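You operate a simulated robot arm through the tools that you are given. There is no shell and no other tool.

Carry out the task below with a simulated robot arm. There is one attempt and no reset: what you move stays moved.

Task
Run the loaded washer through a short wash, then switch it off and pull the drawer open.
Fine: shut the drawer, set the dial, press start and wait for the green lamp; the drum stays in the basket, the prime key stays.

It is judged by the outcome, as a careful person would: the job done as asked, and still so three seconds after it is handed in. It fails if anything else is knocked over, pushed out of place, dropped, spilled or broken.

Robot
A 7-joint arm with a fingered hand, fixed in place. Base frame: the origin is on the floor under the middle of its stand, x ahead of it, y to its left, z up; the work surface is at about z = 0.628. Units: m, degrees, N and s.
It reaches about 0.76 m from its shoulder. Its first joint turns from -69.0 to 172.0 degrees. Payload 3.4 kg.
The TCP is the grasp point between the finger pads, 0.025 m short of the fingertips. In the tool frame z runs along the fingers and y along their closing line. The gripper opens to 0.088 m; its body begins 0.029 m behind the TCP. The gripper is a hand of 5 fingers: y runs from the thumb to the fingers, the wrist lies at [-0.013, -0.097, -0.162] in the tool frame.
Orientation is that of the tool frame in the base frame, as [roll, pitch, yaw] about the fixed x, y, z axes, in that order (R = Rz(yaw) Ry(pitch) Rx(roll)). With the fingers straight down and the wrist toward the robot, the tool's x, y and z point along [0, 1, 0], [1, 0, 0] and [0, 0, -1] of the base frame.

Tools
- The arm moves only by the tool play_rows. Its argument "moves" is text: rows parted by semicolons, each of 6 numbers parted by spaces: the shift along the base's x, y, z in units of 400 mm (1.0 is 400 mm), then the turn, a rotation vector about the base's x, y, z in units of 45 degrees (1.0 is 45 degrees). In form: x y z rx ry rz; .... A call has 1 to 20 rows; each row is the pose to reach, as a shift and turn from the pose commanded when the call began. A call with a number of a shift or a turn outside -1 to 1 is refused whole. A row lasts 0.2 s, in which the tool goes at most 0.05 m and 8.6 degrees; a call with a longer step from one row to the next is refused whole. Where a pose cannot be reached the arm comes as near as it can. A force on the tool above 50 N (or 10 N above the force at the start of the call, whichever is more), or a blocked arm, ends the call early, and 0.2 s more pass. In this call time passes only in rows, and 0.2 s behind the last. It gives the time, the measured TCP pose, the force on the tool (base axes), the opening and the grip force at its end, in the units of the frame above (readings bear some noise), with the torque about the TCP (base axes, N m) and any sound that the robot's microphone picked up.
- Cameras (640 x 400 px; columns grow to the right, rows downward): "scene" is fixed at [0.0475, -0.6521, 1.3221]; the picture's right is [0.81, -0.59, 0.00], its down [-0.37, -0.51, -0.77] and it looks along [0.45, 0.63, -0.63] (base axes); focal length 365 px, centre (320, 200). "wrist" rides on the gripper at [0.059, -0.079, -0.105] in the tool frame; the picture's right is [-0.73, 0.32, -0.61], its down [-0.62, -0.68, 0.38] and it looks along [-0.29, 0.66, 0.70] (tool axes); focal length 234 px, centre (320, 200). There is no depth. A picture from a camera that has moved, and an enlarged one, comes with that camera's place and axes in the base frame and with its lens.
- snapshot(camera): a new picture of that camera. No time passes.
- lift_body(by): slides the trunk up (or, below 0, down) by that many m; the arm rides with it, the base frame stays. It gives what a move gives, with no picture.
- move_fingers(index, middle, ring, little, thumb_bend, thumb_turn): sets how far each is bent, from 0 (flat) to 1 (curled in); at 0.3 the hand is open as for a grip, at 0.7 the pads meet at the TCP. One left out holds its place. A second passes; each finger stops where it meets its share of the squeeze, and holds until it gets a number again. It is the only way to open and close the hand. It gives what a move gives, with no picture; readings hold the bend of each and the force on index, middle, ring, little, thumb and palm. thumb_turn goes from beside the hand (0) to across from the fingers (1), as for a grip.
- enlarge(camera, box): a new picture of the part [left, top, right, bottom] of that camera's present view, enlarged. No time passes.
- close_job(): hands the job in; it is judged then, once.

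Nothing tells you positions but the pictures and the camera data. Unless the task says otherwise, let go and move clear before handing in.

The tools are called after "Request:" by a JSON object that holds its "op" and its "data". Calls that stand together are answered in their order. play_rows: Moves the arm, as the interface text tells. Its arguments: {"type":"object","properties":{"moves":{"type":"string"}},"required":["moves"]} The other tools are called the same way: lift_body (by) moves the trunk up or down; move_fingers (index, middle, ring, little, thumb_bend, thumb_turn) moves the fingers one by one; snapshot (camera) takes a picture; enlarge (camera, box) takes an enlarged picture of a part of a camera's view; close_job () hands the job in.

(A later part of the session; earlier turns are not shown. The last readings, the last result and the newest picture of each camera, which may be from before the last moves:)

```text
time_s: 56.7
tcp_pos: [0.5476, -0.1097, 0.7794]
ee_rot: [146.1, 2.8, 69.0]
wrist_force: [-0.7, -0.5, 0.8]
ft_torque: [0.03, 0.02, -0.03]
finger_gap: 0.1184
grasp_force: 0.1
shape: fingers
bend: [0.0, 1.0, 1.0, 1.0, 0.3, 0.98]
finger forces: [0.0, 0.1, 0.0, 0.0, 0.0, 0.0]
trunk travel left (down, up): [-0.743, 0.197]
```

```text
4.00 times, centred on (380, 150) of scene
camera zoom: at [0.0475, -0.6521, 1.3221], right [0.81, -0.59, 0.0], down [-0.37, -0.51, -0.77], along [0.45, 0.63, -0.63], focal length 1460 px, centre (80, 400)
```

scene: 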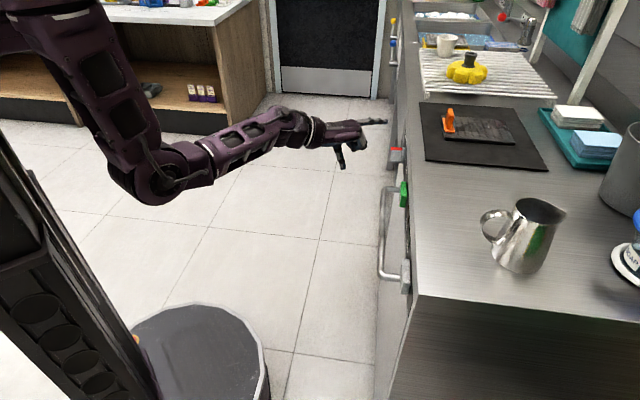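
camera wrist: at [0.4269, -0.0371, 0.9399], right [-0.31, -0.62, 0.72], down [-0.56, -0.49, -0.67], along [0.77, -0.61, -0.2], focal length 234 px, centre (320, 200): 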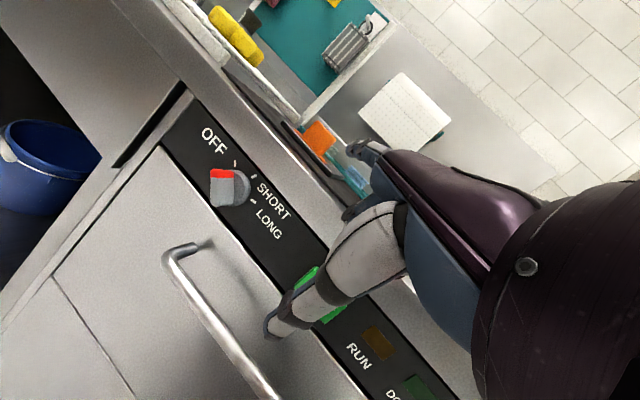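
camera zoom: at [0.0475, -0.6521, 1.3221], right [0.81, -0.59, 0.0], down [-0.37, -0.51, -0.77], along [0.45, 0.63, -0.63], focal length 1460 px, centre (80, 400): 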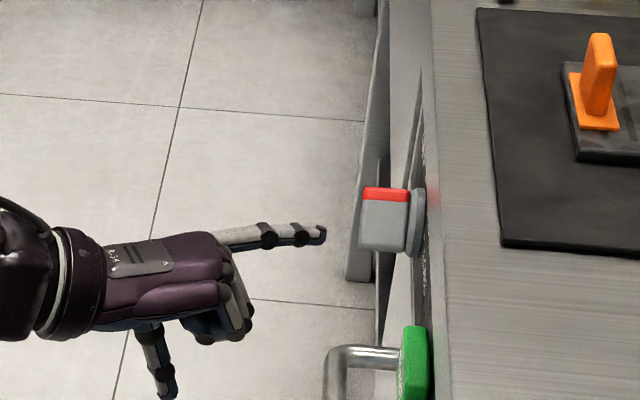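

The tip is at (0.616, -0.119, 0.829), to the right of the knob. To keep the curled fingers well above the handle, I tip the hand so the index points slightly downward, holding the tip in place.

Request:
{"op": "play_rows", "data": {"moves": "-0.006 0.005 0.012 0.032 0.083 -0.004; -0.012 0.01 0.024 0.064 0.166 -0.008; -0.018 0.0145 0.0365 0.096 0.249 -0.011"}}

Request:
{"op": "enlarge", "data": {"camera": "wrist", "box": [200, 40, 400, 200]}}

Request:
{"op": "enlarge", "data": {"camera": "scene", "box": [330, 100, 430, 200]}}

```text
time_s: 57.5
tcp_pos: [0.5393, -0.1042, 0.795]
ee_rot: [158.2, 2.7, 69.1]
wrist_force: [0.1, 0.2, 1.3]
ft_torque: [0.03, -0.02, 0.02]
finger_gap: 0.1185
grasp_force: 0.0
shape: fingers
bend: [0.0, 1.0, 1.0, 1.0, 0.3, 0.98]
finger forces: [0.0, 0.1, 0.0, 0.0, 0.1, 0.0]
trunk travel left (down, up): [-0.743, 0.197]
```

```text
2.50 times, centred on (300, 120) of wrist
camera zoom: at [0.4573, -0.0051, 0.8594], right [-0.18, -0.67, 0.72], down [-0.69, -0.44, -0.58], along [0.7, -0.6, -0.39], focal length 585 px, centre (370, 400)
```

zoom: 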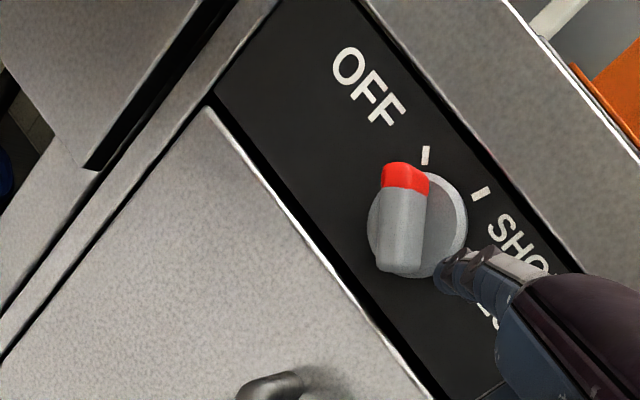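

```text
4.00 times, centred on (380, 150) of scene
camera zoom: at [0.0475, -0.6521, 1.3221], right [0.81, -0.59, 0.0], down [-0.37, -0.51, -0.77], along [0.45, 0.63, -0.63], focal length 1460 px, centre (80, 400)
```

zoom: 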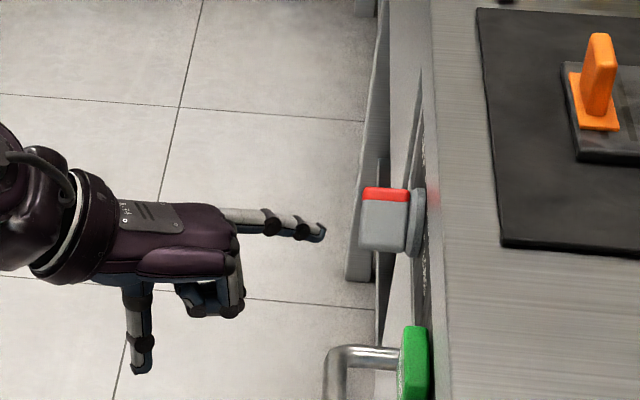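

The tip stayed put and the hand is higher. I now move it in beside the knob (4 cm toward the panel).

Request:
{"op": "play_rows", "data": {"moves": "0.025 -0.025 0 0 0 0; 0.05 -0.05 0 0 0 0; 0.074 -0.074 0 0 0 0"}}

Request:
{"op": "enlarge", "data": {"camera": "wrist", "box": [220, 40, 420, 200]}}

Request:
{"op": "enlarge", "data": {"camera": "scene", "box": [330, 100, 430, 200]}}

```text
time_s: 58.3
tcp_pos: [0.5706, -0.1333, 0.7939]
ee_rot: [158.1, 2.7, 69.0]
wrist_force: [-0.3, -0.2, -0.6]
ft_torque: [-0.02, 0.0, 0.04]
finger_gap: 0.1185
grasp_force: 0.1
shape: fingers
bend: [0.0, 1.0, 1.0, 1.0, 0.3, 0.98]
finger forces: [0.1, 0.0, 0.0, 0.1, 0.0, 0.0]
trunk travel left (down, up): [-0.743, 0.197]
```

```text
2.50 times, centred on (320, 120) of wrist
camera zoom: at [0.4875, -0.0349, 0.8584], right [-0.18, -0.67, 0.72], down [-0.69, -0.43, -0.58], along [0.7, -0.6, -0.39], focal length 585 px, centre (320, 400)
```

zoom: 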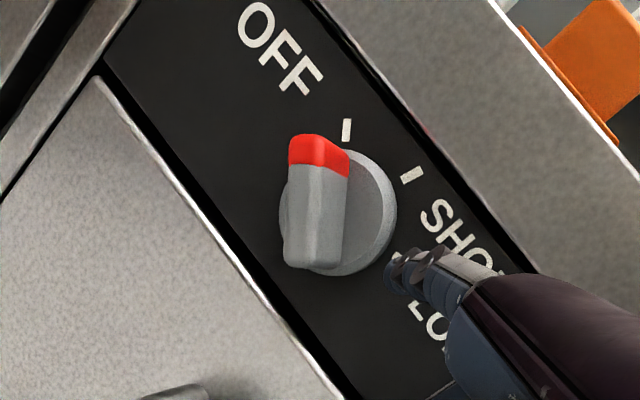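

```text
4.00 times, centred on (380, 150) of scene
camera zoom: at [0.0475, -0.6521, 1.3221], right [0.81, -0.59, 0.0], down [-0.37, -0.51, -0.77], along [0.45, 0.63, -0.63], focal length 1460 px, centre (80, 400)
```

zoom: 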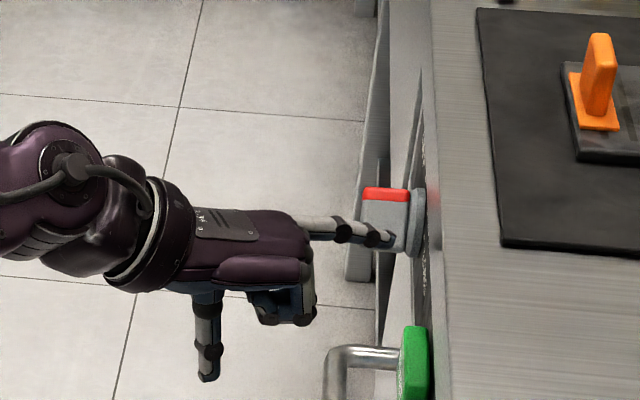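

The tip is beside the knob at about 29 mm right and 8 mm above its centre. I now push the knob's tail down-left along an arc, halfway first, to turn it clockwise.

Request:
{"op": "play_rows", "data": {"moves": "0.007 0.007 -0.011 0 0 0; 0.0145 0.0145 -0.022 0 0 0; 0.016 0.016 -0.035 0 0 0; 0.02 0.02 -0.047 0 0 0"}}

Request:
{"op": "enlarge", "data": {"camera": "wrist", "box": [220, 40, 420, 200]}}

Request:
{"op": "enlarge", "data": {"camera": "scene", "box": [330, 100, 430, 200]}}

```text
time_s: 59.3
tcp_pos: [0.5764, -0.1317, 0.7745]
ee_rot: [158.0, 3.3, 69.0]
wrist_force: [0.0, 0.0, -0.1]
ft_torque: [0.01, 0.02, 0.06]
finger_gap: 0.1185
grasp_force: 0.0
shape: fingers
bend: [0.0, 1.0, 1.0, 1.0, 0.3, 0.98]
finger forces: [0.0, 0.0, 0.1, 0.0, 0.1, 0.1]
trunk travel left (down, up): [-0.743, 0.197]
```

```text
2.50 times, centred on (320, 120) of wrist
camera zoom: at [0.4941, -0.0308, 0.8382], right [-0.18, -0.67, 0.72], down [-0.69, -0.44, -0.57], along [0.7, -0.6, -0.38], focal length 585 px, centre (320, 400)
```

zoom: 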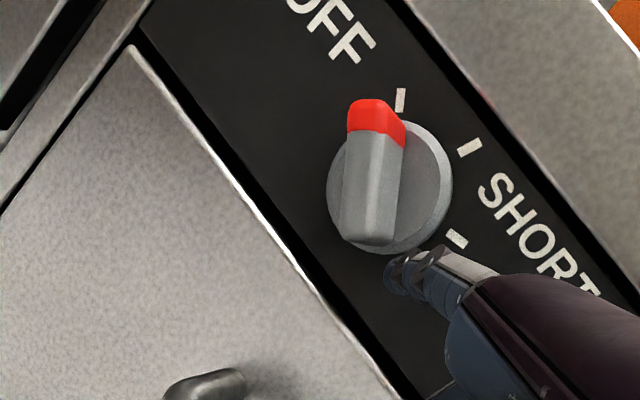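

```text
4.00 times, centred on (380, 150) of scene
camera zoom: at [0.0475, -0.6521, 1.3221], right [0.81, -0.59, 0.0], down [-0.37, -0.51, -0.77], along [0.45, 0.63, -0.63], focal length 1460 px, centre (80, 400)
```

zoom: 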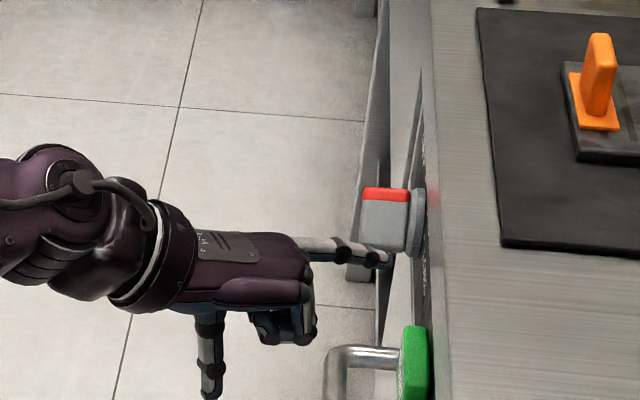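

The finger slid past the tail's end: the hand lagged about 6 mm in y, near the wrist's limit again. I back off up and right, and yaw a further 11° to relieve the wrist while holding the tip.

Request:
{"op": "play_rows", "data": {"moves": "-0.007 -0.007 0.03 0 0 0; -0.0148 -0.0148 0.059 0 0 0; -0.016 -0.027 0.059 0 0 0.08; -0.017 -0.039 0.059 0 0 0.163; -0.0185 -0.0515 0.059 0 0 0.244"}}

Request:
{"op": "enlarge", "data": {"camera": "wrist", "box": [220, 40, 420, 200]}}

Request:
{"op": "enlarge", "data": {"camera": "scene", "box": [330, 100, 430, 200]}}

```text
time_s: 60.5
tcp_pos: [0.569, -0.1473, 0.7987]
ee_rot: [158.2, 2.6, 80.3]
wrist_force: [0.1, 0.0, 0.0]
ft_torque: [-0.02, 0.01, 0.02]
finger_gap: 0.1183
grasp_force: 0.1
shape: fingers
bend: [0.0, 1.0, 1.0, 1.0, 0.3, 0.98]
finger forces: [0.0, 0.1, 0.0, 0.1, 0.0, 0.0]
trunk travel left (down, up): [-0.743, 0.197]
```

```text
2.50 times, centred on (320, 120) of wrist
camera zoom: at [0.4697, -0.0646, 0.8638], right [-0.05, -0.7, 0.72], down [-0.59, -0.56, -0.58], along [0.8, -0.45, -0.39], focal length 585 px, centre (320, 400)
```

zoom: 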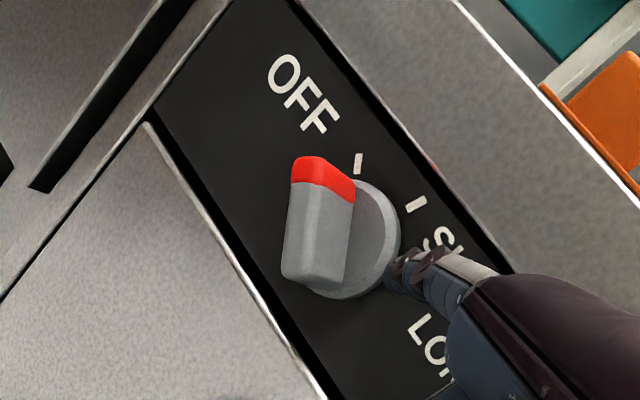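

```text
4.00 times, centred on (380, 150) of scene
camera zoom: at [0.0475, -0.6521, 1.3221], right [0.81, -0.59, 0.0], down [-0.37, -0.51, -0.77], along [0.45, 0.63, -0.63], focal length 1460 px, centre (80, 400)
```

zoom: 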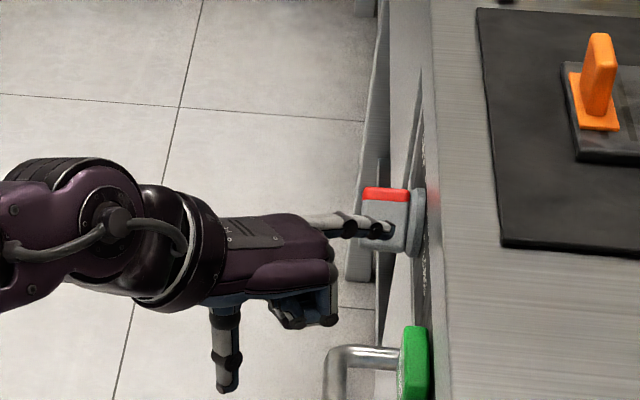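

The tip is now 25 mm right and 12 mm above the knob centre, abreast of the tail. I push again along a tighter arc, first part only.

Request:
{"op": "play_rows", "data": {"moves": "0.005 0.005 -0.015 0 0 0; 0.01 0.01 -0.03 0 0 0; 0.0113 0.0113 -0.0425 0 0 0; 0.0147 0.0147 -0.0545 0 0 0"}}

Request:
{"op": "enlarge", "data": {"camera": "wrist", "box": [220, 40, 420, 200]}}

Request:
{"op": "enlarge", "data": {"camera": "scene", "box": [330, 100, 430, 200]}}

```text
time_s: 61.5
tcp_pos: [0.5763, -0.1405, 0.7785]
ee_rot: [158.1, 2.7, 80.1]
wrist_force: [0.0, 0.0, -0.2]
ft_torque: [0.01, -0.01, 0.02]
finger_gap: 0.1185
grasp_force: 0.1
shape: fingers
bend: [0.0, 1.0, 1.0, 1.0, 0.3, 0.98]
finger forces: [0.1, 0.0, 0.1, 0.1, 0.0, 0.0]
trunk travel left (down, up): [-0.743, 0.197]
```

```text
2.50 times, centred on (320, 120) of wrist
camera zoom: at [0.4766, -0.0587, 0.8424], right [-0.05, -0.7, 0.72], down [-0.59, -0.56, -0.58], along [0.8, -0.45, -0.39], focal length 585 px, centre (320, 400)
```

zoom: 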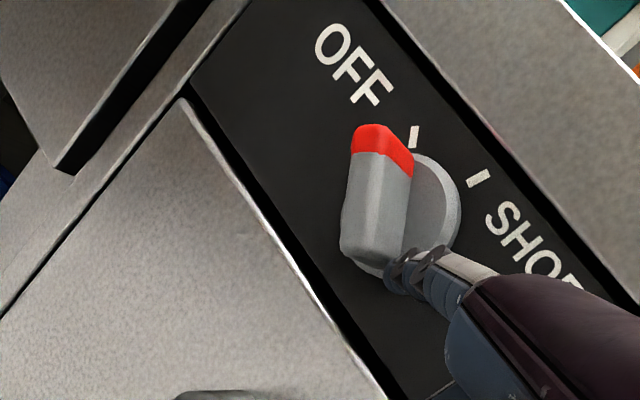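

```text
4.00 times, centred on (380, 150) of scene
camera zoom: at [0.0475, -0.6521, 1.3221], right [0.81, -0.59, 0.0], down [-0.37, -0.51, -0.77], along [0.45, 0.63, -0.63], focal length 1460 px, centre (80, 400)
```

zoom: 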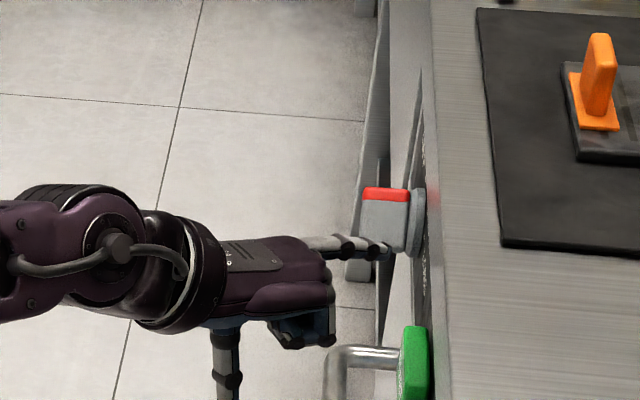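

No turn yet, and my tip estimate is uncertain by a few millimetres. I zoom in tightly to see where the tip is relative to the bar.

Request:
{"op": "enlarge", "data": {"camera": "wrist", "box": [310, 70, 390, 130]}}

Request:
{"op": "enlarge", "data": {"camera": "scene", "box": [370, 130, 420, 180]}}

```text
6.67 times, centred on (350, 100) of wrist
camera zoom: at [0.4766, -0.0587, 0.8424], right [-0.05, -0.7, 0.72], down [-0.59, -0.56, -0.58], along [0.8, -0.45, -0.39], focal length 1561 px, centre (120, 867)
```

zoom: 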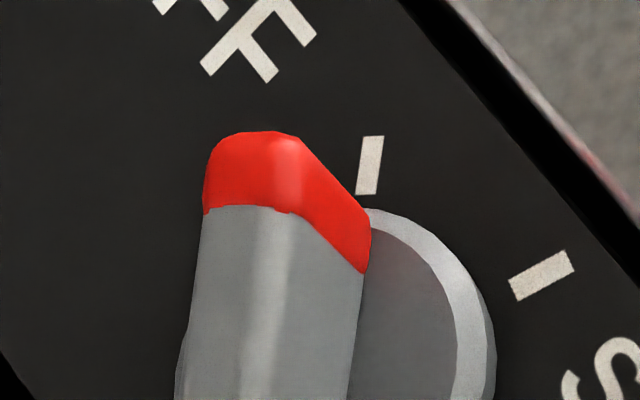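

```text
8.00 times, centred on (395, 155) of scene
camera zoom: at [0.0475, -0.6521, 1.3221], right [0.81, -0.59, 0.0], down [-0.37, -0.51, -0.77], along [0.45, 0.63, -0.63], focal length 2921 px, centre (-280, 560)
```

zoom: 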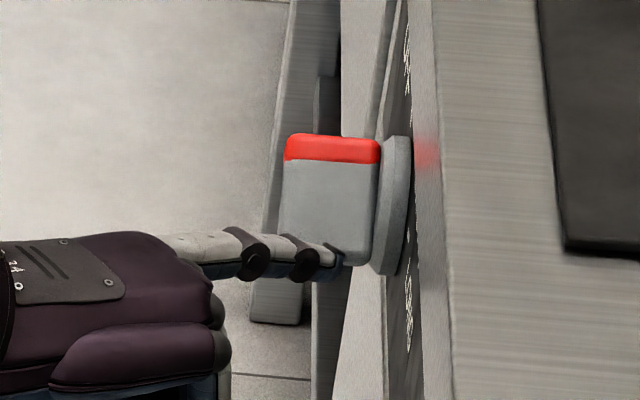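

In the tight scene view the tip lies at the very end of the tail on the face turned toward that camera. I move up along the bar for leverage and then push into that face along the arc.

Request:
{"op": "play_rows", "data": {"moves": "-0.006 -0.006 0.02 0 0 0; -0.006 -0.006 0.0345 0 0 0; 0.002 0.002 0.024 0 0 0; 0.003 0.003 0.011 0 0 0; 0.006 0.006 0 0 0 0"}}

Request:
{"op": "enlarge", "data": {"camera": "wrist", "box": [280, 60, 400, 160]}}

Request:
{"op": "enlarge", "data": {"camera": "scene", "box": [370, 130, 420, 180]}}

```text
time_s: 62.7
tcp_pos: [0.5787, -0.1377, 0.7784]
ee_rot: [158.0, 2.7, 80.1]
wrist_force: [-1.1, -0.7, 0.9]
ft_torque: [0.02, -0.08, -0.05]
finger_gap: 0.1192
grasp_force: 0.5
shape: fingers
bend: [0.0, 1.0, 1.0, 1.0, 0.3, 0.98]
finger forces: [0.9, 0.1, 0.0, 0.0, 0.1, 0.1]
trunk travel left (down, up): [-0.743, 0.197]
```

```text
4.00 times, centred on (340, 110) of wrist
camera zoom: at [0.4786, -0.0562, 0.8424], right [-0.05, -0.7, 0.72], down [-0.59, -0.56, -0.58], along [0.8, -0.45, -0.39], focal length 937 px, centre (240, 560)
```

zoom: 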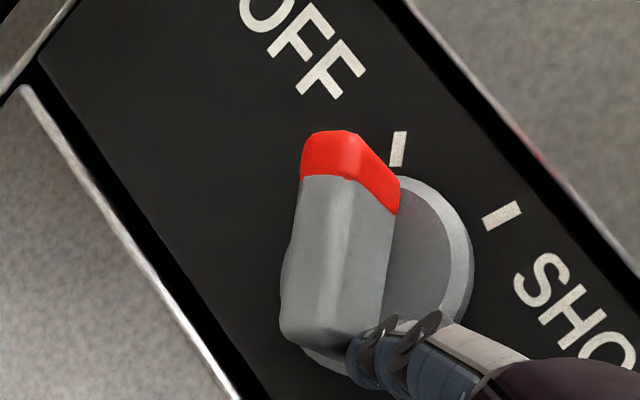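

```text
8.00 times, centred on (395, 155) of scene
camera zoom: at [0.0475, -0.6521, 1.3221], right [0.81, -0.59, 0.0], down [-0.37, -0.51, -0.77], along [0.45, 0.63, -0.63], focal length 2921 px, centre (-280, 560)
```

zoom: 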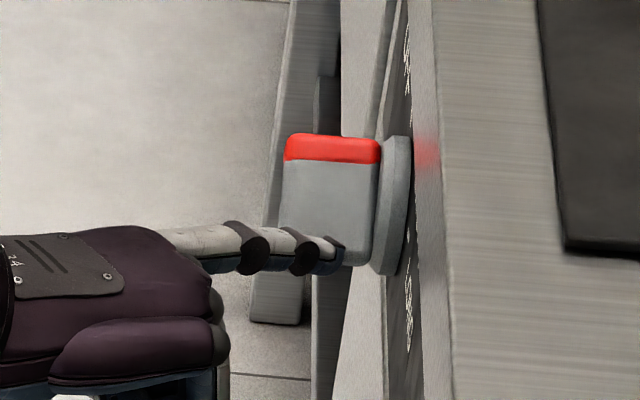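

Contact at last (0.9 N on the index). I continue along the arc for about 30° of turn.

Request:
{"op": "play_rows", "data": {"moves": "0.001 0.001 -0.007 0 0 0; 0.002 0.002 -0.014 0 0 0; 0.004 0.004 -0.02 0 0 0; 0.007 0.007 -0.026 0 0 0"}}

Request:
{"op": "enlarge", "data": {"camera": "wrist", "box": [280, 60, 400, 160]}}

Request:
{"op": "enlarge", "data": {"camera": "scene", "box": [370, 130, 420, 180]}}

```text
time_s: 63.7
tcp_pos: [0.5813, -0.1353, 0.7661]
ee_rot: [158.1, 2.7, 80.2]
wrist_force: [0.5, -0.2, 1.0]
ft_torque: [0.01, 0.02, 0.0]
finger_gap: 0.1187
grasp_force: 0.5
shape: fingers
bend: [0.0, 1.0, 1.0, 1.0, 0.3, 0.98]
finger forces: [0.2, 0.0, 0.0, 0.1, 0.0, 0.1]
trunk travel left (down, up): [-0.743, 0.197]
```

```text
4.00 times, centred on (340, 110) of wrist
camera zoom: at [0.4817, -0.0535, 0.8316], right [-0.05, -0.69, 0.72], down [-0.59, -0.56, -0.58], along [0.8, -0.45, -0.39], focal length 937 px, centre (240, 560)
```

zoom: 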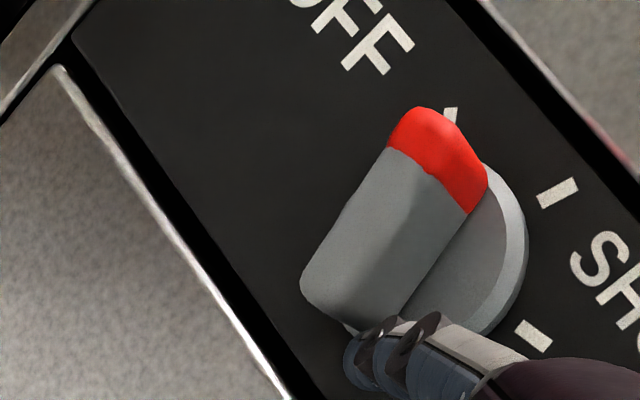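

```text
8.00 times, centred on (395, 155) of scene
camera zoom: at [0.0475, -0.6521, 1.3221], right [0.81, -0.59, 0.0], down [-0.37, -0.51, -0.77], along [0.45, 0.63, -0.63], focal length 2921 px, centre (-280, 560)
```

zoom: 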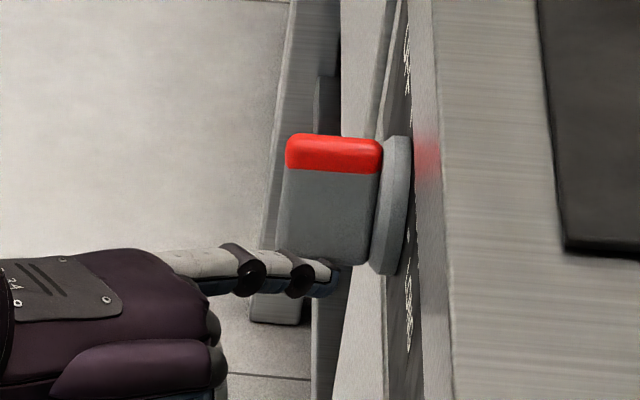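

It turned about 30°. I keep pushing, now mostly to the left, toward the SHORT mark.

Request:
{"op": "play_rows", "data": {"moves": "0.0035 0.0035 0 0 0 0; 0.0065 0.0065 0 0 0 0; 0.01 0.01 -0.003 0 0 0"}}

Request:
{"op": "enlarge", "data": {"camera": "wrist", "box": [280, 60, 400, 160]}}

Request:
{"op": "enlarge", "data": {"camera": "scene", "box": [370, 130, 420, 180]}}

```text
time_s: 64.5
tcp_pos: [0.585, -0.1354, 0.7653]
ee_rot: [158.2, 3.0, 80.1]
wrist_force: [-0.5, 0.9, -0.1]
ft_torque: [0.03, -0.04, -0.01]
finger_gap: 0.1182
grasp_force: 0.1
shape: fingers
bend: [0.0, 1.0, 1.0, 1.0, 0.3, 0.98]
finger forces: [0.1, 0.0, 0.0, 0.0, 0.0, 0.0]
trunk travel left (down, up): [-0.743, 0.197]
```

```text
4.00 times, centred on (340, 110) of wrist
camera zoom: at [0.4849, -0.0531, 0.8289], right [-0.05, -0.69, 0.72], down [-0.6, -0.56, -0.57], along [0.8, -0.46, -0.39], focal length 937 px, centre (240, 560)
```

zoom: 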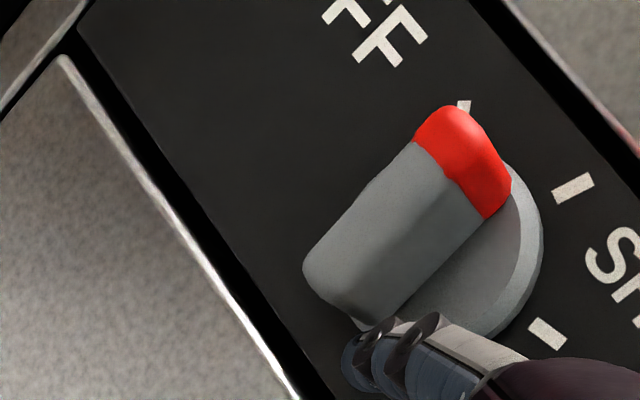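

```text
8.00 times, centred on (395, 155) of scene
camera zoom: at [0.0475, -0.6521, 1.3221], right [0.81, -0.59, 0.0], down [-0.37, -0.51, -0.77], along [0.45, 0.63, -0.63], focal length 2921 px, centre (-280, 560)
```

zoom: 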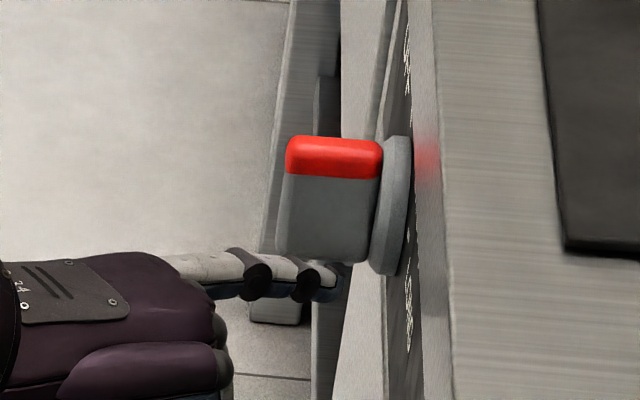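

It is at about -12° now (SHORT is +15°). The wrist is at its limit toward +y, so I roll and yaw the hand slightly about the fingertip to gain room, then push a bit more.

Request:
{"op": "play_rows", "data": {"moves": "0.001 -0.013 0.001 -0.089 0 0.044; 0.0017 -0.026 0.0025 -0.178 0 0.089; 0.0025 -0.0385 0.0035 -0.267 0 0.133; 0.006 -0.035 0.0025 -0.267 0 0.133; 0.009 -0.032 0 -0.267 0 0.133"}}

Request:
{"op": "enlarge", "data": {"camera": "wrist", "box": [280, 60, 400, 160]}}

Request:
{"op": "enlarge", "data": {"camera": "scene", "box": [370, 130, 420, 180]}}

```text
time_s: 65.7
tcp_pos: [0.5885, -0.147, 0.7647]
ee_rot: [156.7, 14.9, 85.8]
wrist_force: [-0.5, -0.4, -0.5]
ft_torque: [0.0, -0.02, 0.01]
finger_gap: 0.1186
grasp_force: 0.1
shape: fingers
bend: [0.0, 1.0, 1.0, 1.0, 0.3, 0.98]
finger forces: [0.0, 0.0, 0.0, 0.1, 0.2, 0.1]
trunk travel left (down, up): [-0.743, 0.197]
```

```text
4.00 times, centred on (340, 110) of wrist
camera zoom: at [0.4803, -0.0641, 0.8125], right [0.02, -0.53, 0.85], down [-0.53, -0.73, -0.44], along [0.85, -0.44, -0.29], focal length 937 px, centre (240, 560)
```

zoom: 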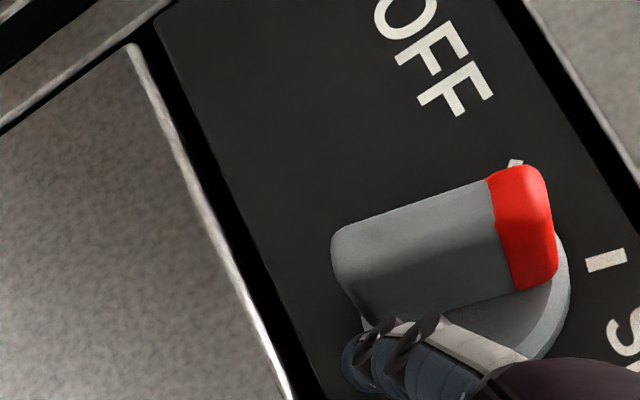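

```text
8.00 times, centred on (395, 155) of scene
camera zoom: at [0.0475, -0.6521, 1.3221], right [0.81, -0.59, 0.0], down [-0.37, -0.51, -0.77], along [0.45, 0.63, -0.63], focal length 2921 px, centre (-280, 560)
```

zoom: 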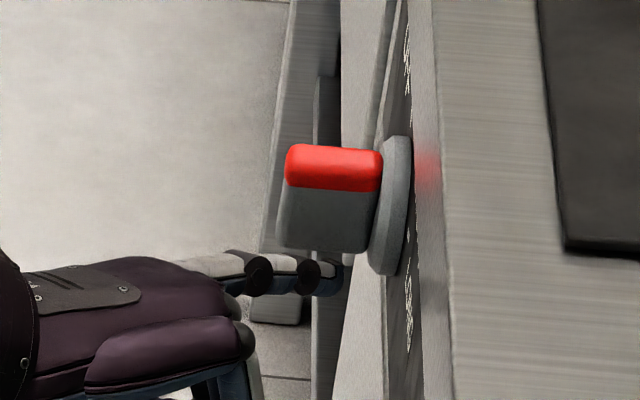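

The dial now looks aligned with SHORT. I back the finger away to the right and out, then check from a clear view.

Request:
{"op": "play_rows", "data": {"moves": "-0.0133 -0.0133 0 0 0 0; -0.0265 -0.0265 0 0 0 0; -0.08 -0.03 0.01 0 0 0; -0.13 -0.03 0.02 0 0 0; -0.18 -0.03 0.03 0.13 0 -0.06; -0.22 -0.03 0.05 0.26 0 -0.13"}}

Request:
{"op": "snapshot", "data": {"camera": "wrist"}}

Request:
{"op": "enlarge", "data": {"camera": "wrist", "box": [220, 60, 380, 180]}}

```text
time_s: 67.1
tcp_pos: [0.5006, -0.156, 0.7866]
ee_rot: [158.0, 3.1, 80.3]
wrist_force: [0.0, 0.3, -0.1]
ft_torque: [0.0, 0.0, 0.02]
finger_gap: 0.1181
grasp_force: 0.1
shape: fingers
bend: [0.0, 1.0, 1.0, 1.0, 0.3, 0.98]
finger forces: [0.0, 0.0, 0.0, 0.0, 0.0, 0.0]
trunk travel left (down, up): [-0.743, 0.197]
```

```text
taken
camera wrist: at [0.4002, -0.0739, 0.8499], right [-0.05, -0.69, 0.72], down [-0.59, -0.56, -0.58], along [0.8, -0.45, -0.38], focal length 234 px, centre (320, 200)
```

wrist: 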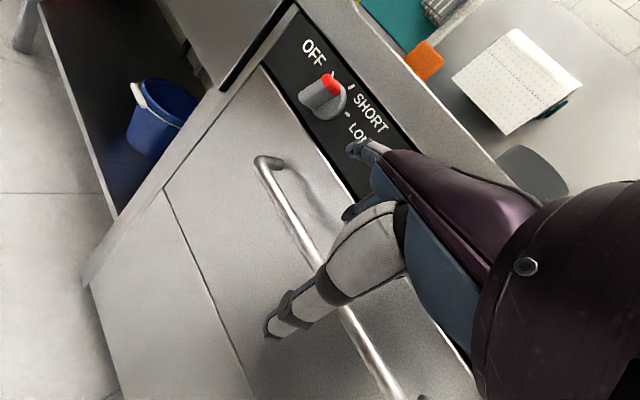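

```text
3.33 times, centred on (300, 120) of wrist
camera zoom: at [0.4002, -0.0739, 0.8499], right [-0.05, -0.69, 0.72], down [-0.59, -0.56, -0.58], along [0.8, -0.45, -0.38], focal length 781 px, centre (387, 467)
```

zoom: 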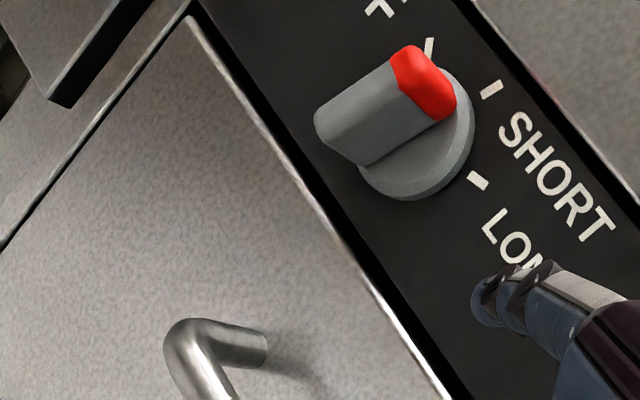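

By ray-plane check the knob now points at about +14 to 17°, right on SHORT. Next I turn to a straighter approach and bring the index tip in front of START (u about 0.226, z about 0.822).

Request:
{"op": "play_rows", "data": {"moves": "-0.04 -0.01 0 0 0 -0.09; -0.06 -0.02 0.002 0 0 -0.185; -0.08 -0.035 0.004 0 0 -0.28; -0.095 -0.05 0.006 0 0 -0.37; -0.105 -0.06 0.006 0 0 -0.46; -0.107 -0.07 0.006 0 0 -0.556"}}

Request:
{"op": "snapshot", "data": {"camera": "wrist"}}

Request:
{"op": "enlarge", "data": {"camera": "scene", "box": [330, 140, 430, 240]}}

```text
time_s: 68.0
tcp_pos: [0.4659, -0.2466, 0.7907]
ee_rot: [154.8, 12.6, 68.2]
wrist_force: [0.3, -1.2, -0.3]
ft_torque: [0.0, 0.04, -0.01]
finger_gap: 0.1183
grasp_force: 0.0
shape: fingers
bend: [0.0, 1.0, 1.0, 1.0, 0.3, 0.98]
finger forces: [0.1, 0.0, 0.0, 0.0, 0.0, 0.1]
trunk travel left (down, up): [-0.743, 0.197]
stopped in row 4: the arm was blocked; the commanded pose is now the measured one
```

```text
taken
camera wrist: at [0.3838, -0.1357, 0.838], right [-0.17, -0.53, 0.83], down [-0.7, -0.53, -0.49], along [0.7, -0.66, -0.28], focal length 234 px, centre (320, 200)
```

wrist: 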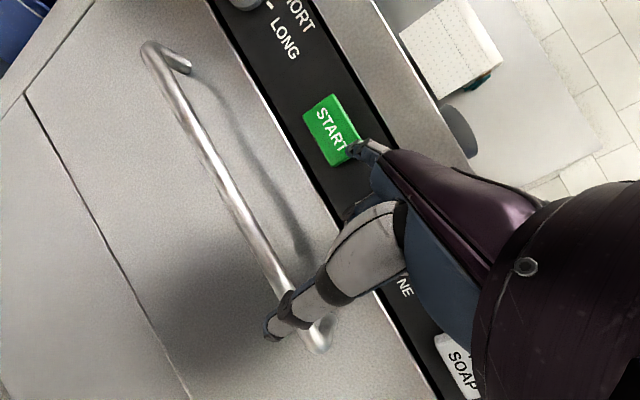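

```text
4.00 times, centred on (380, 190) of scene
camera zoom: at [0.0475, -0.6521, 1.3221], right [0.81, -0.59, 0.0], down [-0.37, -0.51, -0.77], along [0.45, 0.63, -0.63], focal length 1460 px, centre (80, 240)
```

zoom: 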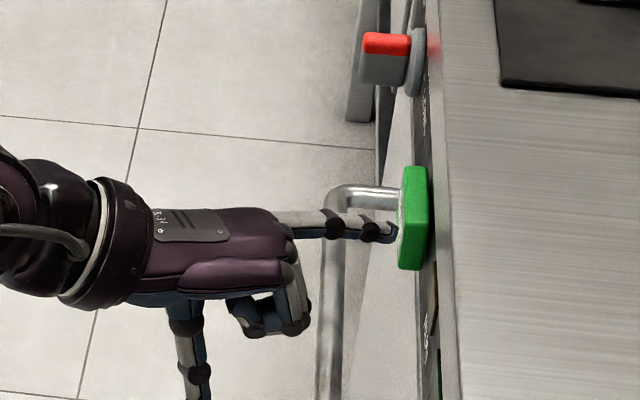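

The move stopped early but the hand is nicely placed: by calculation the tip is at about u = 0.204, n = -0.563, z = 0.827, about 1 cm short of START's face, and it has not touched it. I press START now with a small forward move.

Request:
{"op": "play_rows", "data": {"moves": "0.02 0 0 0 0 0; 0.04 0 -0.005 0 0 0; 0.055 -0.01 -0.005 0 0 0; 0.065 -0.02 -0.005 0 0 0"}}

Request:
{"op": "enlarge", "data": {"camera": "scene", "box": [330, 140, 430, 240]}}

Request:
{"op": "snapshot", "data": {"camera": "wrist"}}

```text
time_s: 69.0
tcp_pos: [0.4861, -0.2455, 0.7936]
ee_rot: [154.7, 12.1, 68.3]
wrist_force: [-30.4, 16.8, 4.2]
ft_torque: [-0.51, -1.23, 1.05]
finger_gap: 0.1114
grasp_force: 17.0
shape: fingers
bend: [0.03, 1.0, 1.0, 1.0, 0.3, 0.98]
finger forces: [33.6, 0.0, 0.1, 0.1, 0.0, 0.0]
trunk travel left (down, up): [-0.743, 0.197]
heard: click
```

```text
4.00 times, centred on (380, 190) of scene
camera zoom: at [0.0475, -0.6521, 1.3221], right [0.81, -0.59, 0.0], down [-0.37, -0.51, -0.77], along [0.45, 0.63, -0.63], focal length 1460 px, centre (80, 240)
```

zoom: 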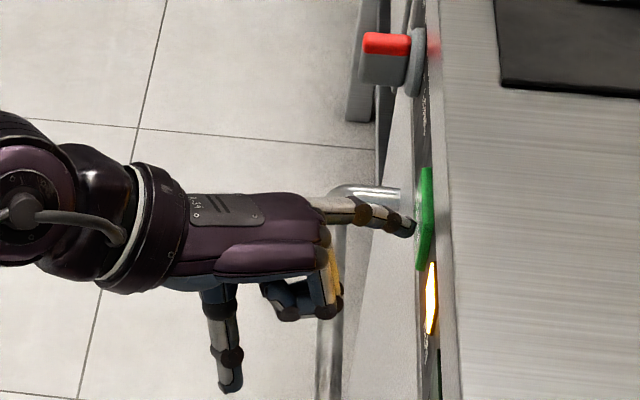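

```text
taken
camera wrist: at [0.405, -0.1372, 0.8392], right [-0.18, -0.54, 0.82], down [-0.69, -0.52, -0.49], along [0.7, -0.66, -0.28], focal length 234 px, centre (320, 200)
```

wrist: 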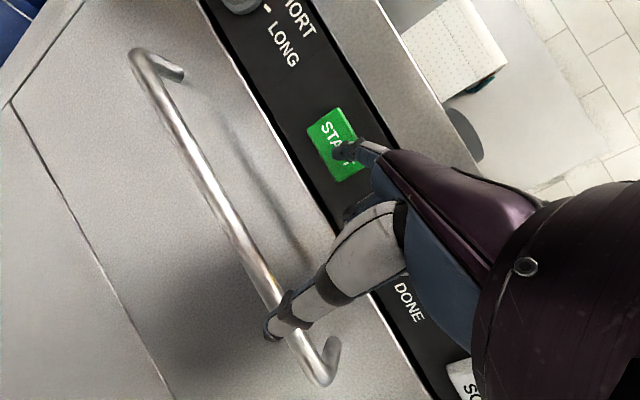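

A click, and the RUN lamp is lit. I back straight off the button and wait.

Request:
{"op": "play_rows", "data": {"moves": "-0.03 0.01 0 0 0 0; -0.06 0.01 0 0 0 0; -0.1 0.01 0.01 0 0 0; -0.14 0.01 0.02 0 0 0; -0.18 0.01 0.03 0 0 0"}}

Request:
{"op": "enlarge", "data": {"camera": "scene", "box": [330, 120, 450, 300]}}

Request:
{"op": "snapshot", "data": {"camera": "wrist"}}

```text
time_s: 70.2
tcp_pos: [0.4239, -0.2586, 0.8084]
ee_rot: [153.7, 13.4, 68.1]
wrist_force: [0.4, -0.1, 0.1]
ft_torque: [-0.02, 0.03, 0.0]
finger_gap: 0.1183
grasp_force: 0.0
shape: fingers
bend: [0.0, 1.0, 1.0, 1.0, 0.3, 0.98]
finger forces: [0.1, 0.0, 0.0, 0.1, 0.0, 0.1]
trunk travel left (down, up): [-0.743, 0.197]
```

```text
2.22 times, centred on (390, 210) of scene
camera zoom: at [0.0475, -0.6521, 1.3221], right [0.81, -0.59, 0.0], down [-0.37, -0.51, -0.77], along [0.45, 0.63, -0.63], focal length 811 px, centre (164, 178)
```

zoom: 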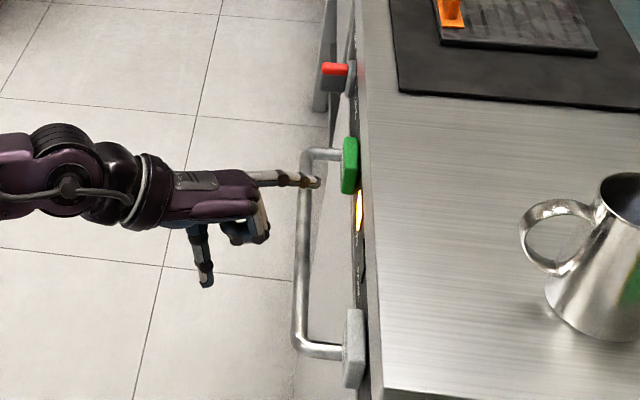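

```text
taken
camera wrist: at [0.3424, -0.1478, 0.851], right [-0.18, -0.52, 0.84], down [-0.69, -0.54, -0.48], along [0.7, -0.67, -0.26], focal length 234 px, centre (320, 200)
```

wrist: 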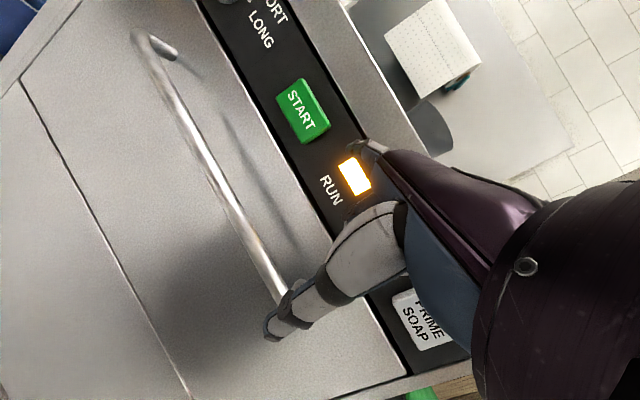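

RUN is lit. While the cycle runs I move the hand back in front of the dial without touching anything, and then wait for DONE.

Request:
{"op": "play_rows", "data": {"moves": "-0.04 0.02 0 0.04 0.005 0.04; -0.02 0.06 0 0.08 0.01 0.085; 0.01 0.1 0 0.125 0.015 0.132; 0.05 0.14 -0.005 0.165 0.02 0.175; 0.1 0.18 -0.01 0.2 0.025 0.22; 0.15 0.22 -0.015 0.25 0.03 0.264; 0.18 0.25 -0.02 0.25 0.03 0.264"}}

Request:
{"op": "enlarge", "data": {"camera": "scene", "box": [330, 120, 450, 300]}}

Request:
{"op": "snapshot", "data": {"camera": "wrist"}}

```text
time_s: 71.8
tcp_pos: [0.4923, -0.1475, 0.7927]
ee_rot: [159.2, 1.9, 80.9]
wrist_force: [0.1, 0.5, -0.3]
ft_torque: [0.01, 0.01, 0.01]
finger_gap: 0.1181
grasp_force: 0.0
shape: fingers
bend: [0.0, 1.0, 1.0, 1.0, 0.3, 0.98]
finger forces: [0.0, 0.1, 0.1, 0.0, 0.0, 0.0]
trunk travel left (down, up): [-0.743, 0.197]
```

```text
2.22 times, centred on (390, 210) of scene
camera zoom: at [0.0475, -0.6521, 1.3221], right [0.81, -0.59, 0.0], down [-0.37, -0.51, -0.77], along [0.45, 0.63, -0.63], focal length 811 px, centre (164, 178)
```

zoom: 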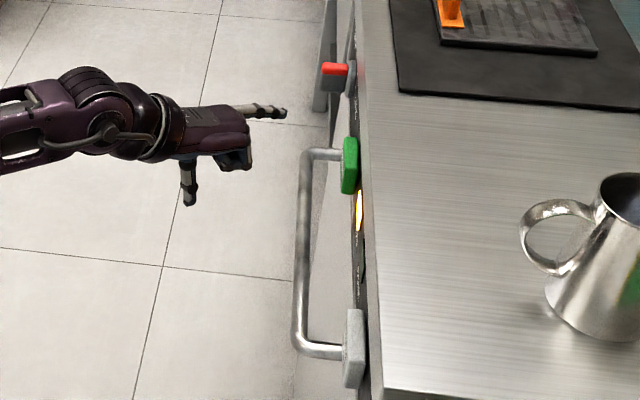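

```text
taken
camera wrist: at [0.3921, -0.0684, 0.8607], right [-0.03, -0.71, 0.71], down [-0.6, -0.55, -0.58], along [0.8, -0.44, -0.41], focal length 234 px, centre (320, 200)
```

wrist: 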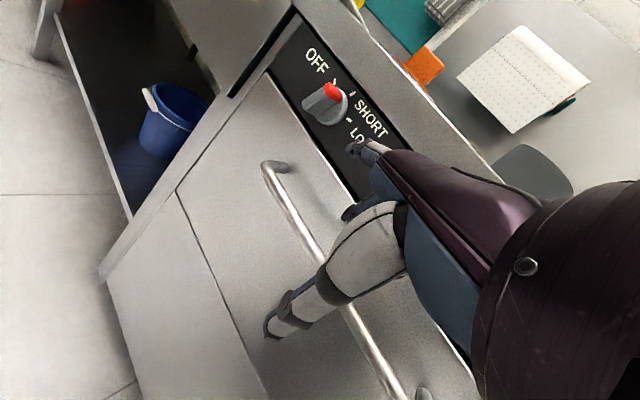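

Still running. I hold still and wait.

Request:
{"op": "play_rows", "data": {"moves": "0 0 0 0 0 0; 0 0 0 0 0 0; 0 0 0 0 0 0; 0 0 0 0 0 0; 0 0 0 0 0 0; 0 0 0 0 0 0; 0 0 0 0 0 0; 0 0 0 0 0 0; 0 0 0 0 0 0; 0 0 0 0 0 0; 0 0 0 0 0 0; 0 0 0 0 0 0; 0 0 0 0 0 0; 0 0 0 0 0 0; 0 0 0 0 0 0; 0 0 0 0 0 0; 0 0 0 0 0 0; 0 0 0 0 0 0; 0 0 0 0 0 0; 0 0 0 0 0 0"}}

Request:
{"op": "enlarge", "data": {"camera": "scene", "box": [330, 120, 450, 300]}}

```text
time_s: 76.0
tcp_pos: [0.4909, -0.1478, 0.7934]
ee_rot: [159.3, 1.8, 80.7]
wrist_force: [0.0, 0.7, -0.7]
ft_torque: [-0.01, 0.0, 0.01]
finger_gap: 0.1185
grasp_force: 0.1
shape: fingers
bend: [0.0, 1.0, 1.0, 1.0, 0.3, 0.98]
finger forces: [0.0, 0.0, 0.1, 0.1, 0.0, 0.1]
trunk travel left (down, up): [-0.743, 0.197]
```

```text
2.22 times, centred on (390, 210) of scene
camera zoom: at [0.0475, -0.6521, 1.3221], right [0.81, -0.59, 0.0], down [-0.37, -0.51, -0.77], along [0.45, 0.63, -0.63], focal length 811 px, centre (164, 178)
```

zoom: 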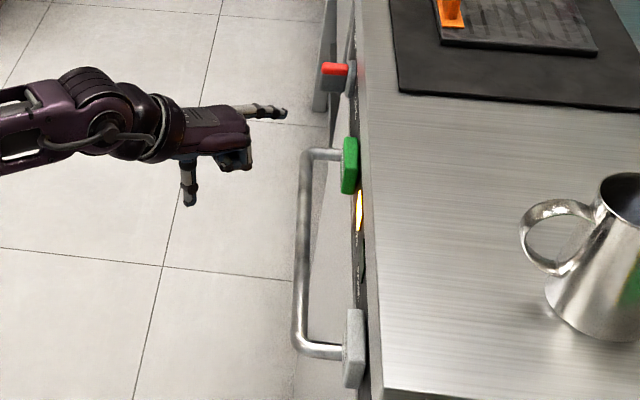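

The RUN lamp is still on, so I keep waiting.

Request:
{"op": "play_rows", "data": {"moves": "0 0 0 0 0 0; 0 0 0 0 0 0; 0 0 0 0 0 0; 0 0 0 0 0 0; 0 0 0 0 0 0; 0 0 0 0 0 0; 0 0 0 0 0 0; 0 0 0 0 0 0; 0 0 0 0 0 0; 0 0 0 0 0 0; 0 0 0 0 0 0; 0 0 0 0 0 0; 0 0 0 0 0 0; 0 0 0 0 0 0; 0 0 0 0 0 0; 0 0 0 0 0 0; 0 0 0 0 0 0; 0 0 0 0 0 0; 0 0 0 0 0 0; 0 0 0 0 0 0"}}

Request:
{"op": "play_rows", "data": {"moves": "0 0 0 0 0 0; 0 0 0 0 0 0; 0 0 0 0 0 0; 0 0 0 0 0 0; 0 0 0 0 0 0; 0 0 0 0 0 0; 0 0 0 0 0 0; 0 0 0 0 0 0; 0 0 0 0 0 0; 0 0 0 0 0 0; 0 0 0 0 0 0; 0 0 0 0 0 0; 0 0 0 0 0 0; 0 0 0 0 0 0; 0 0 0 0 0 0; 0 0 0 0 0 0; 0 0 0 0 0 0; 0 0 0 0 0 0; 0 0 0 0 0 0; 0 0 0 0 0 0"}}

Request:
{"op": "enlarge", "data": {"camera": "scene", "box": [330, 120, 450, 300]}}

```text
time_s: 80.2
tcp_pos: [0.4918, -0.1473, 0.7942]
ee_rot: [159.3, 1.9, 80.7]
wrist_force: [-0.1, -1.0, 0.2]
ft_torque: [-0.03, -0.02, -0.01]
finger_gap: 0.1184
grasp_force: 0.1
shape: fingers
bend: [0.0, 1.0, 1.0, 1.0, 0.3, 0.98]
finger forces: [0.0, 0.0, 0.0, 0.0, 0.1, 0.0]
trunk travel left (down, up): [-0.743, 0.197]
```

```text
time_s: 84.4
tcp_pos: [0.4909, -0.1484, 0.7932]
ee_rot: [159.3, 1.8, 80.9]
wrist_force: [-0.1, -0.2, 1.3]
ft_torque: [-0.03, 0.0, 0.0]
finger_gap: 0.1185
grasp_force: 0.1
shape: fingers
bend: [0.0, 1.0, 1.0, 1.0, 0.3, 0.98]
finger forces: [0.1, 0.0, 0.0, 0.0, 0.1, 0.0]
trunk travel left (down, up): [-0.743, 0.197]
```

```text
2.22 times, centred on (390, 210) of scene
camera zoom: at [0.0475, -0.6521, 1.3221], right [0.81, -0.59, 0.0], down [-0.37, -0.51, -0.77], along [0.45, 0.63, -0.63], focal length 811 px, centre (164, 178)
```

zoom: 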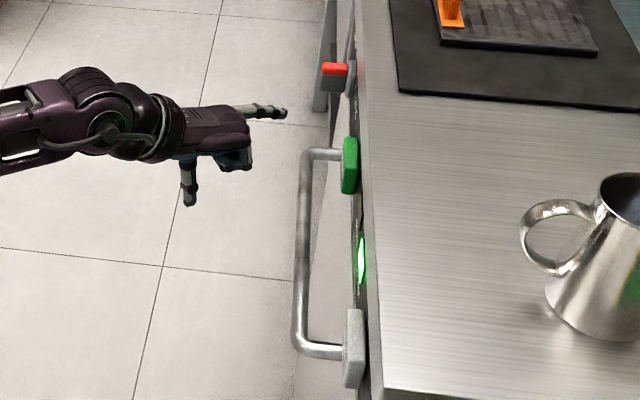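

The green DONE lamp is lit and RUN is off, so the wash is finished. Now I switch off: I bring the tip to the right of the knob's upper end, to push it left toward OFF.

Request:
{"op": "play_rows", "data": {"moves": "0.03 -0.012 0 -0.096 -0.007 0.037; 0.06 -0.024 0 -0.193 -0.014 0.074; 0.085 -0.035 0.001 -0.289 -0.02 0.111; 0.125 -0.035 0.001 -0.289 -0.02 0.111; 0.165 -0.035 0.001 -0.289 -0.02 0.111; 0.2057 -0.035 0.001 -0.289 -0.02 0.111"}}

Request:
{"op": "enlarge", "data": {"camera": "wrist", "box": [280, 60, 400, 160]}}

Request:
{"op": "enlarge", "data": {"camera": "scene", "box": [360, 120, 420, 180]}}

```text
time_s: 85.8
tcp_pos: [0.5742, -0.162, 0.7923]
ee_rot: [156.9, 14.7, 85.5]
wrist_force: [-0.9, -0.5, 0.8]
ft_torque: [0.01, 0.0, 0.03]
finger_gap: 0.1184
grasp_force: 0.2
shape: fingers
bend: [0.0, 1.0, 1.0, 1.0, 0.3, 0.98]
finger forces: [0.1, 0.0, 0.0, 0.0, 0.1, 0.1]
trunk travel left (down, up): [-0.743, 0.197]
```

```text
4.00 times, centred on (340, 110) of wrist
camera zoom: at [0.4663, -0.0788, 0.8409], right [0.02, -0.53, 0.85], down [-0.53, -0.72, -0.44], along [0.85, -0.44, -0.3], focal length 937 px, centre (240, 560)
```

zoom: 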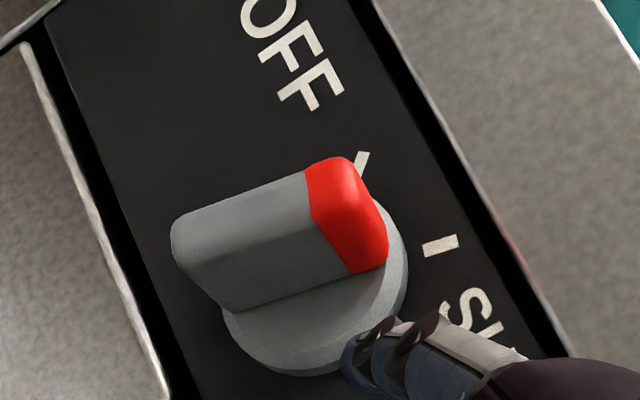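

```text
6.67 times, centred on (390, 150) of scene
camera zoom: at [0.0475, -0.6521, 1.3221], right [0.81, -0.59, 0.0], down [-0.37, -0.51, -0.77], along [0.45, 0.63, -0.63], focal length 2434 px, centre (-147, 533)
```

zoom: 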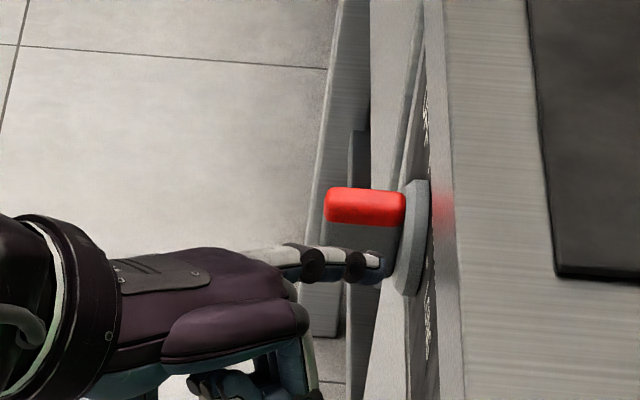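

The tip is about 1.5 cm right of the knob's red end. I push left along the arc, first half.

Request:
{"op": "play_rows", "data": {"moves": "0.015 0.015 -0.004 0 0 0; 0.029 0.029 -0.006 0 0 0; 0.034 0.034 0.0025 0 0 0; 0.0405 0.0405 0.011 0 0 0"}}

Request:
{"op": "enlarge", "data": {"camera": "wrist", "box": [280, 60, 400, 160]}}

Request:
{"op": "enlarge", "data": {"camera": "scene", "box": [360, 120, 420, 180]}}

```text
time_s: 86.8
tcp_pos: [0.5837, -0.161, 0.7904]
ee_rot: [157.3, 16.3, 85.2]
wrist_force: [-0.3, 1.1, -0.5]
ft_torque: [0.0, -0.03, 0.0]
finger_gap: 0.1181
grasp_force: 0.0
shape: fingers
bend: [0.0, 1.0, 1.0, 1.0, 0.3, 0.98]
finger forces: [0.1, 0.0, 0.0, 0.1, 0.0, 0.0]
trunk travel left (down, up): [-0.743, 0.197]
```

```text
4.00 times, centred on (340, 110) of wrist
camera zoom: at [0.4778, -0.0765, 0.8381], right [0.02, -0.51, 0.86], down [-0.54, -0.73, -0.42], along [0.84, -0.46, -0.29], focal length 937 px, centre (240, 560)
```

zoom: 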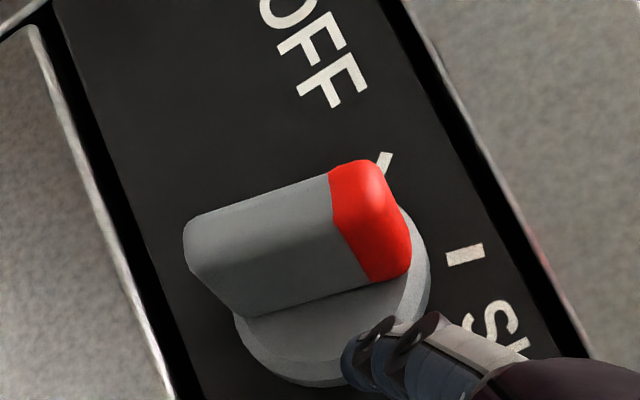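

```text
6.67 times, centred on (390, 150) of scene
camera zoom: at [0.0475, -0.6521, 1.3221], right [0.81, -0.59, 0.0], down [-0.37, -0.51, -0.77], along [0.45, 0.63, -0.63], focal length 2434 px, centre (-147, 533)
```

zoom: 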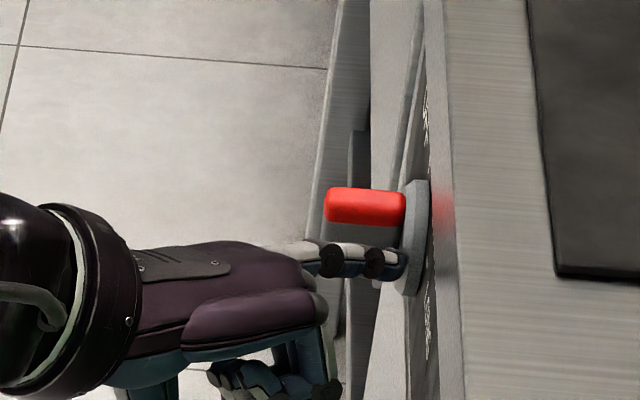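

The hand did not follow in y; let me look at the whole arm to understand which joint is limiting.

Request:
{"op": "snapshot", "data": {"camera": "scene"}}

Request:
{"op": "snapshot", "data": {"camera": "wrist"}}

```text
taken
```

scene: 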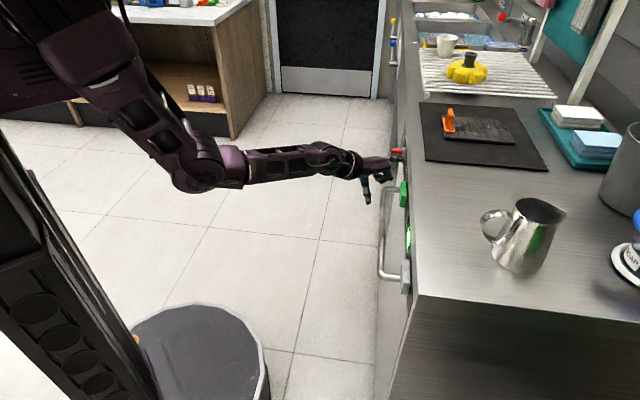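

```text
taken
camera wrist: at [0.4778, -0.0765, 0.8381], right [0.02, -0.51, 0.86], down [-0.54, -0.73, -0.42], along [0.84, -0.46, -0.29], focal length 234 px, centre (320, 200)
```

wrist: 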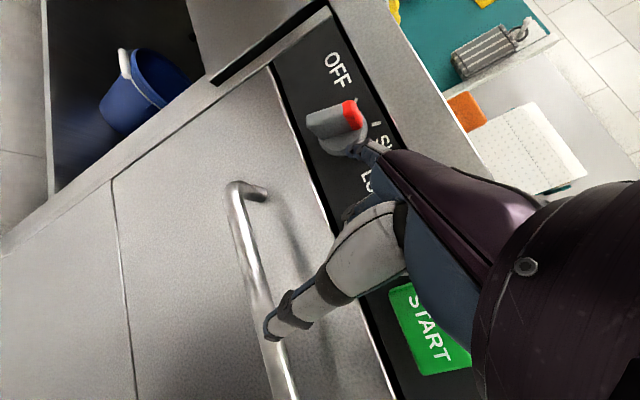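

No contact force, so something in the arm's posture is lagging. I hold briefly to see whether it settles toward the commanded spot.

Request:
{"op": "play_rows", "data": {"moves": "0 0 0 0 0 0; 0 0 0 0 0 0; 0 0 0 0 0 0"}}

```text
time_s: 87.6
tcp_pos: [0.5859, -0.1627, 0.794]
ee_rot: [157.1, 16.2, 85.0]
wrist_force: [-2.4, 0.3, -0.3]
ft_torque: [-0.02, -0.07, 0.04]
finger_gap: 0.1179
grasp_force: 1.2
shape: fingers
bend: [0.0, 1.0, 1.0, 1.0, 0.3, 0.98]
finger forces: [2.4, 0.0, 0.0, 0.1, 0.0, 0.0]
trunk travel left (down, up): [-0.743, 0.197]
```

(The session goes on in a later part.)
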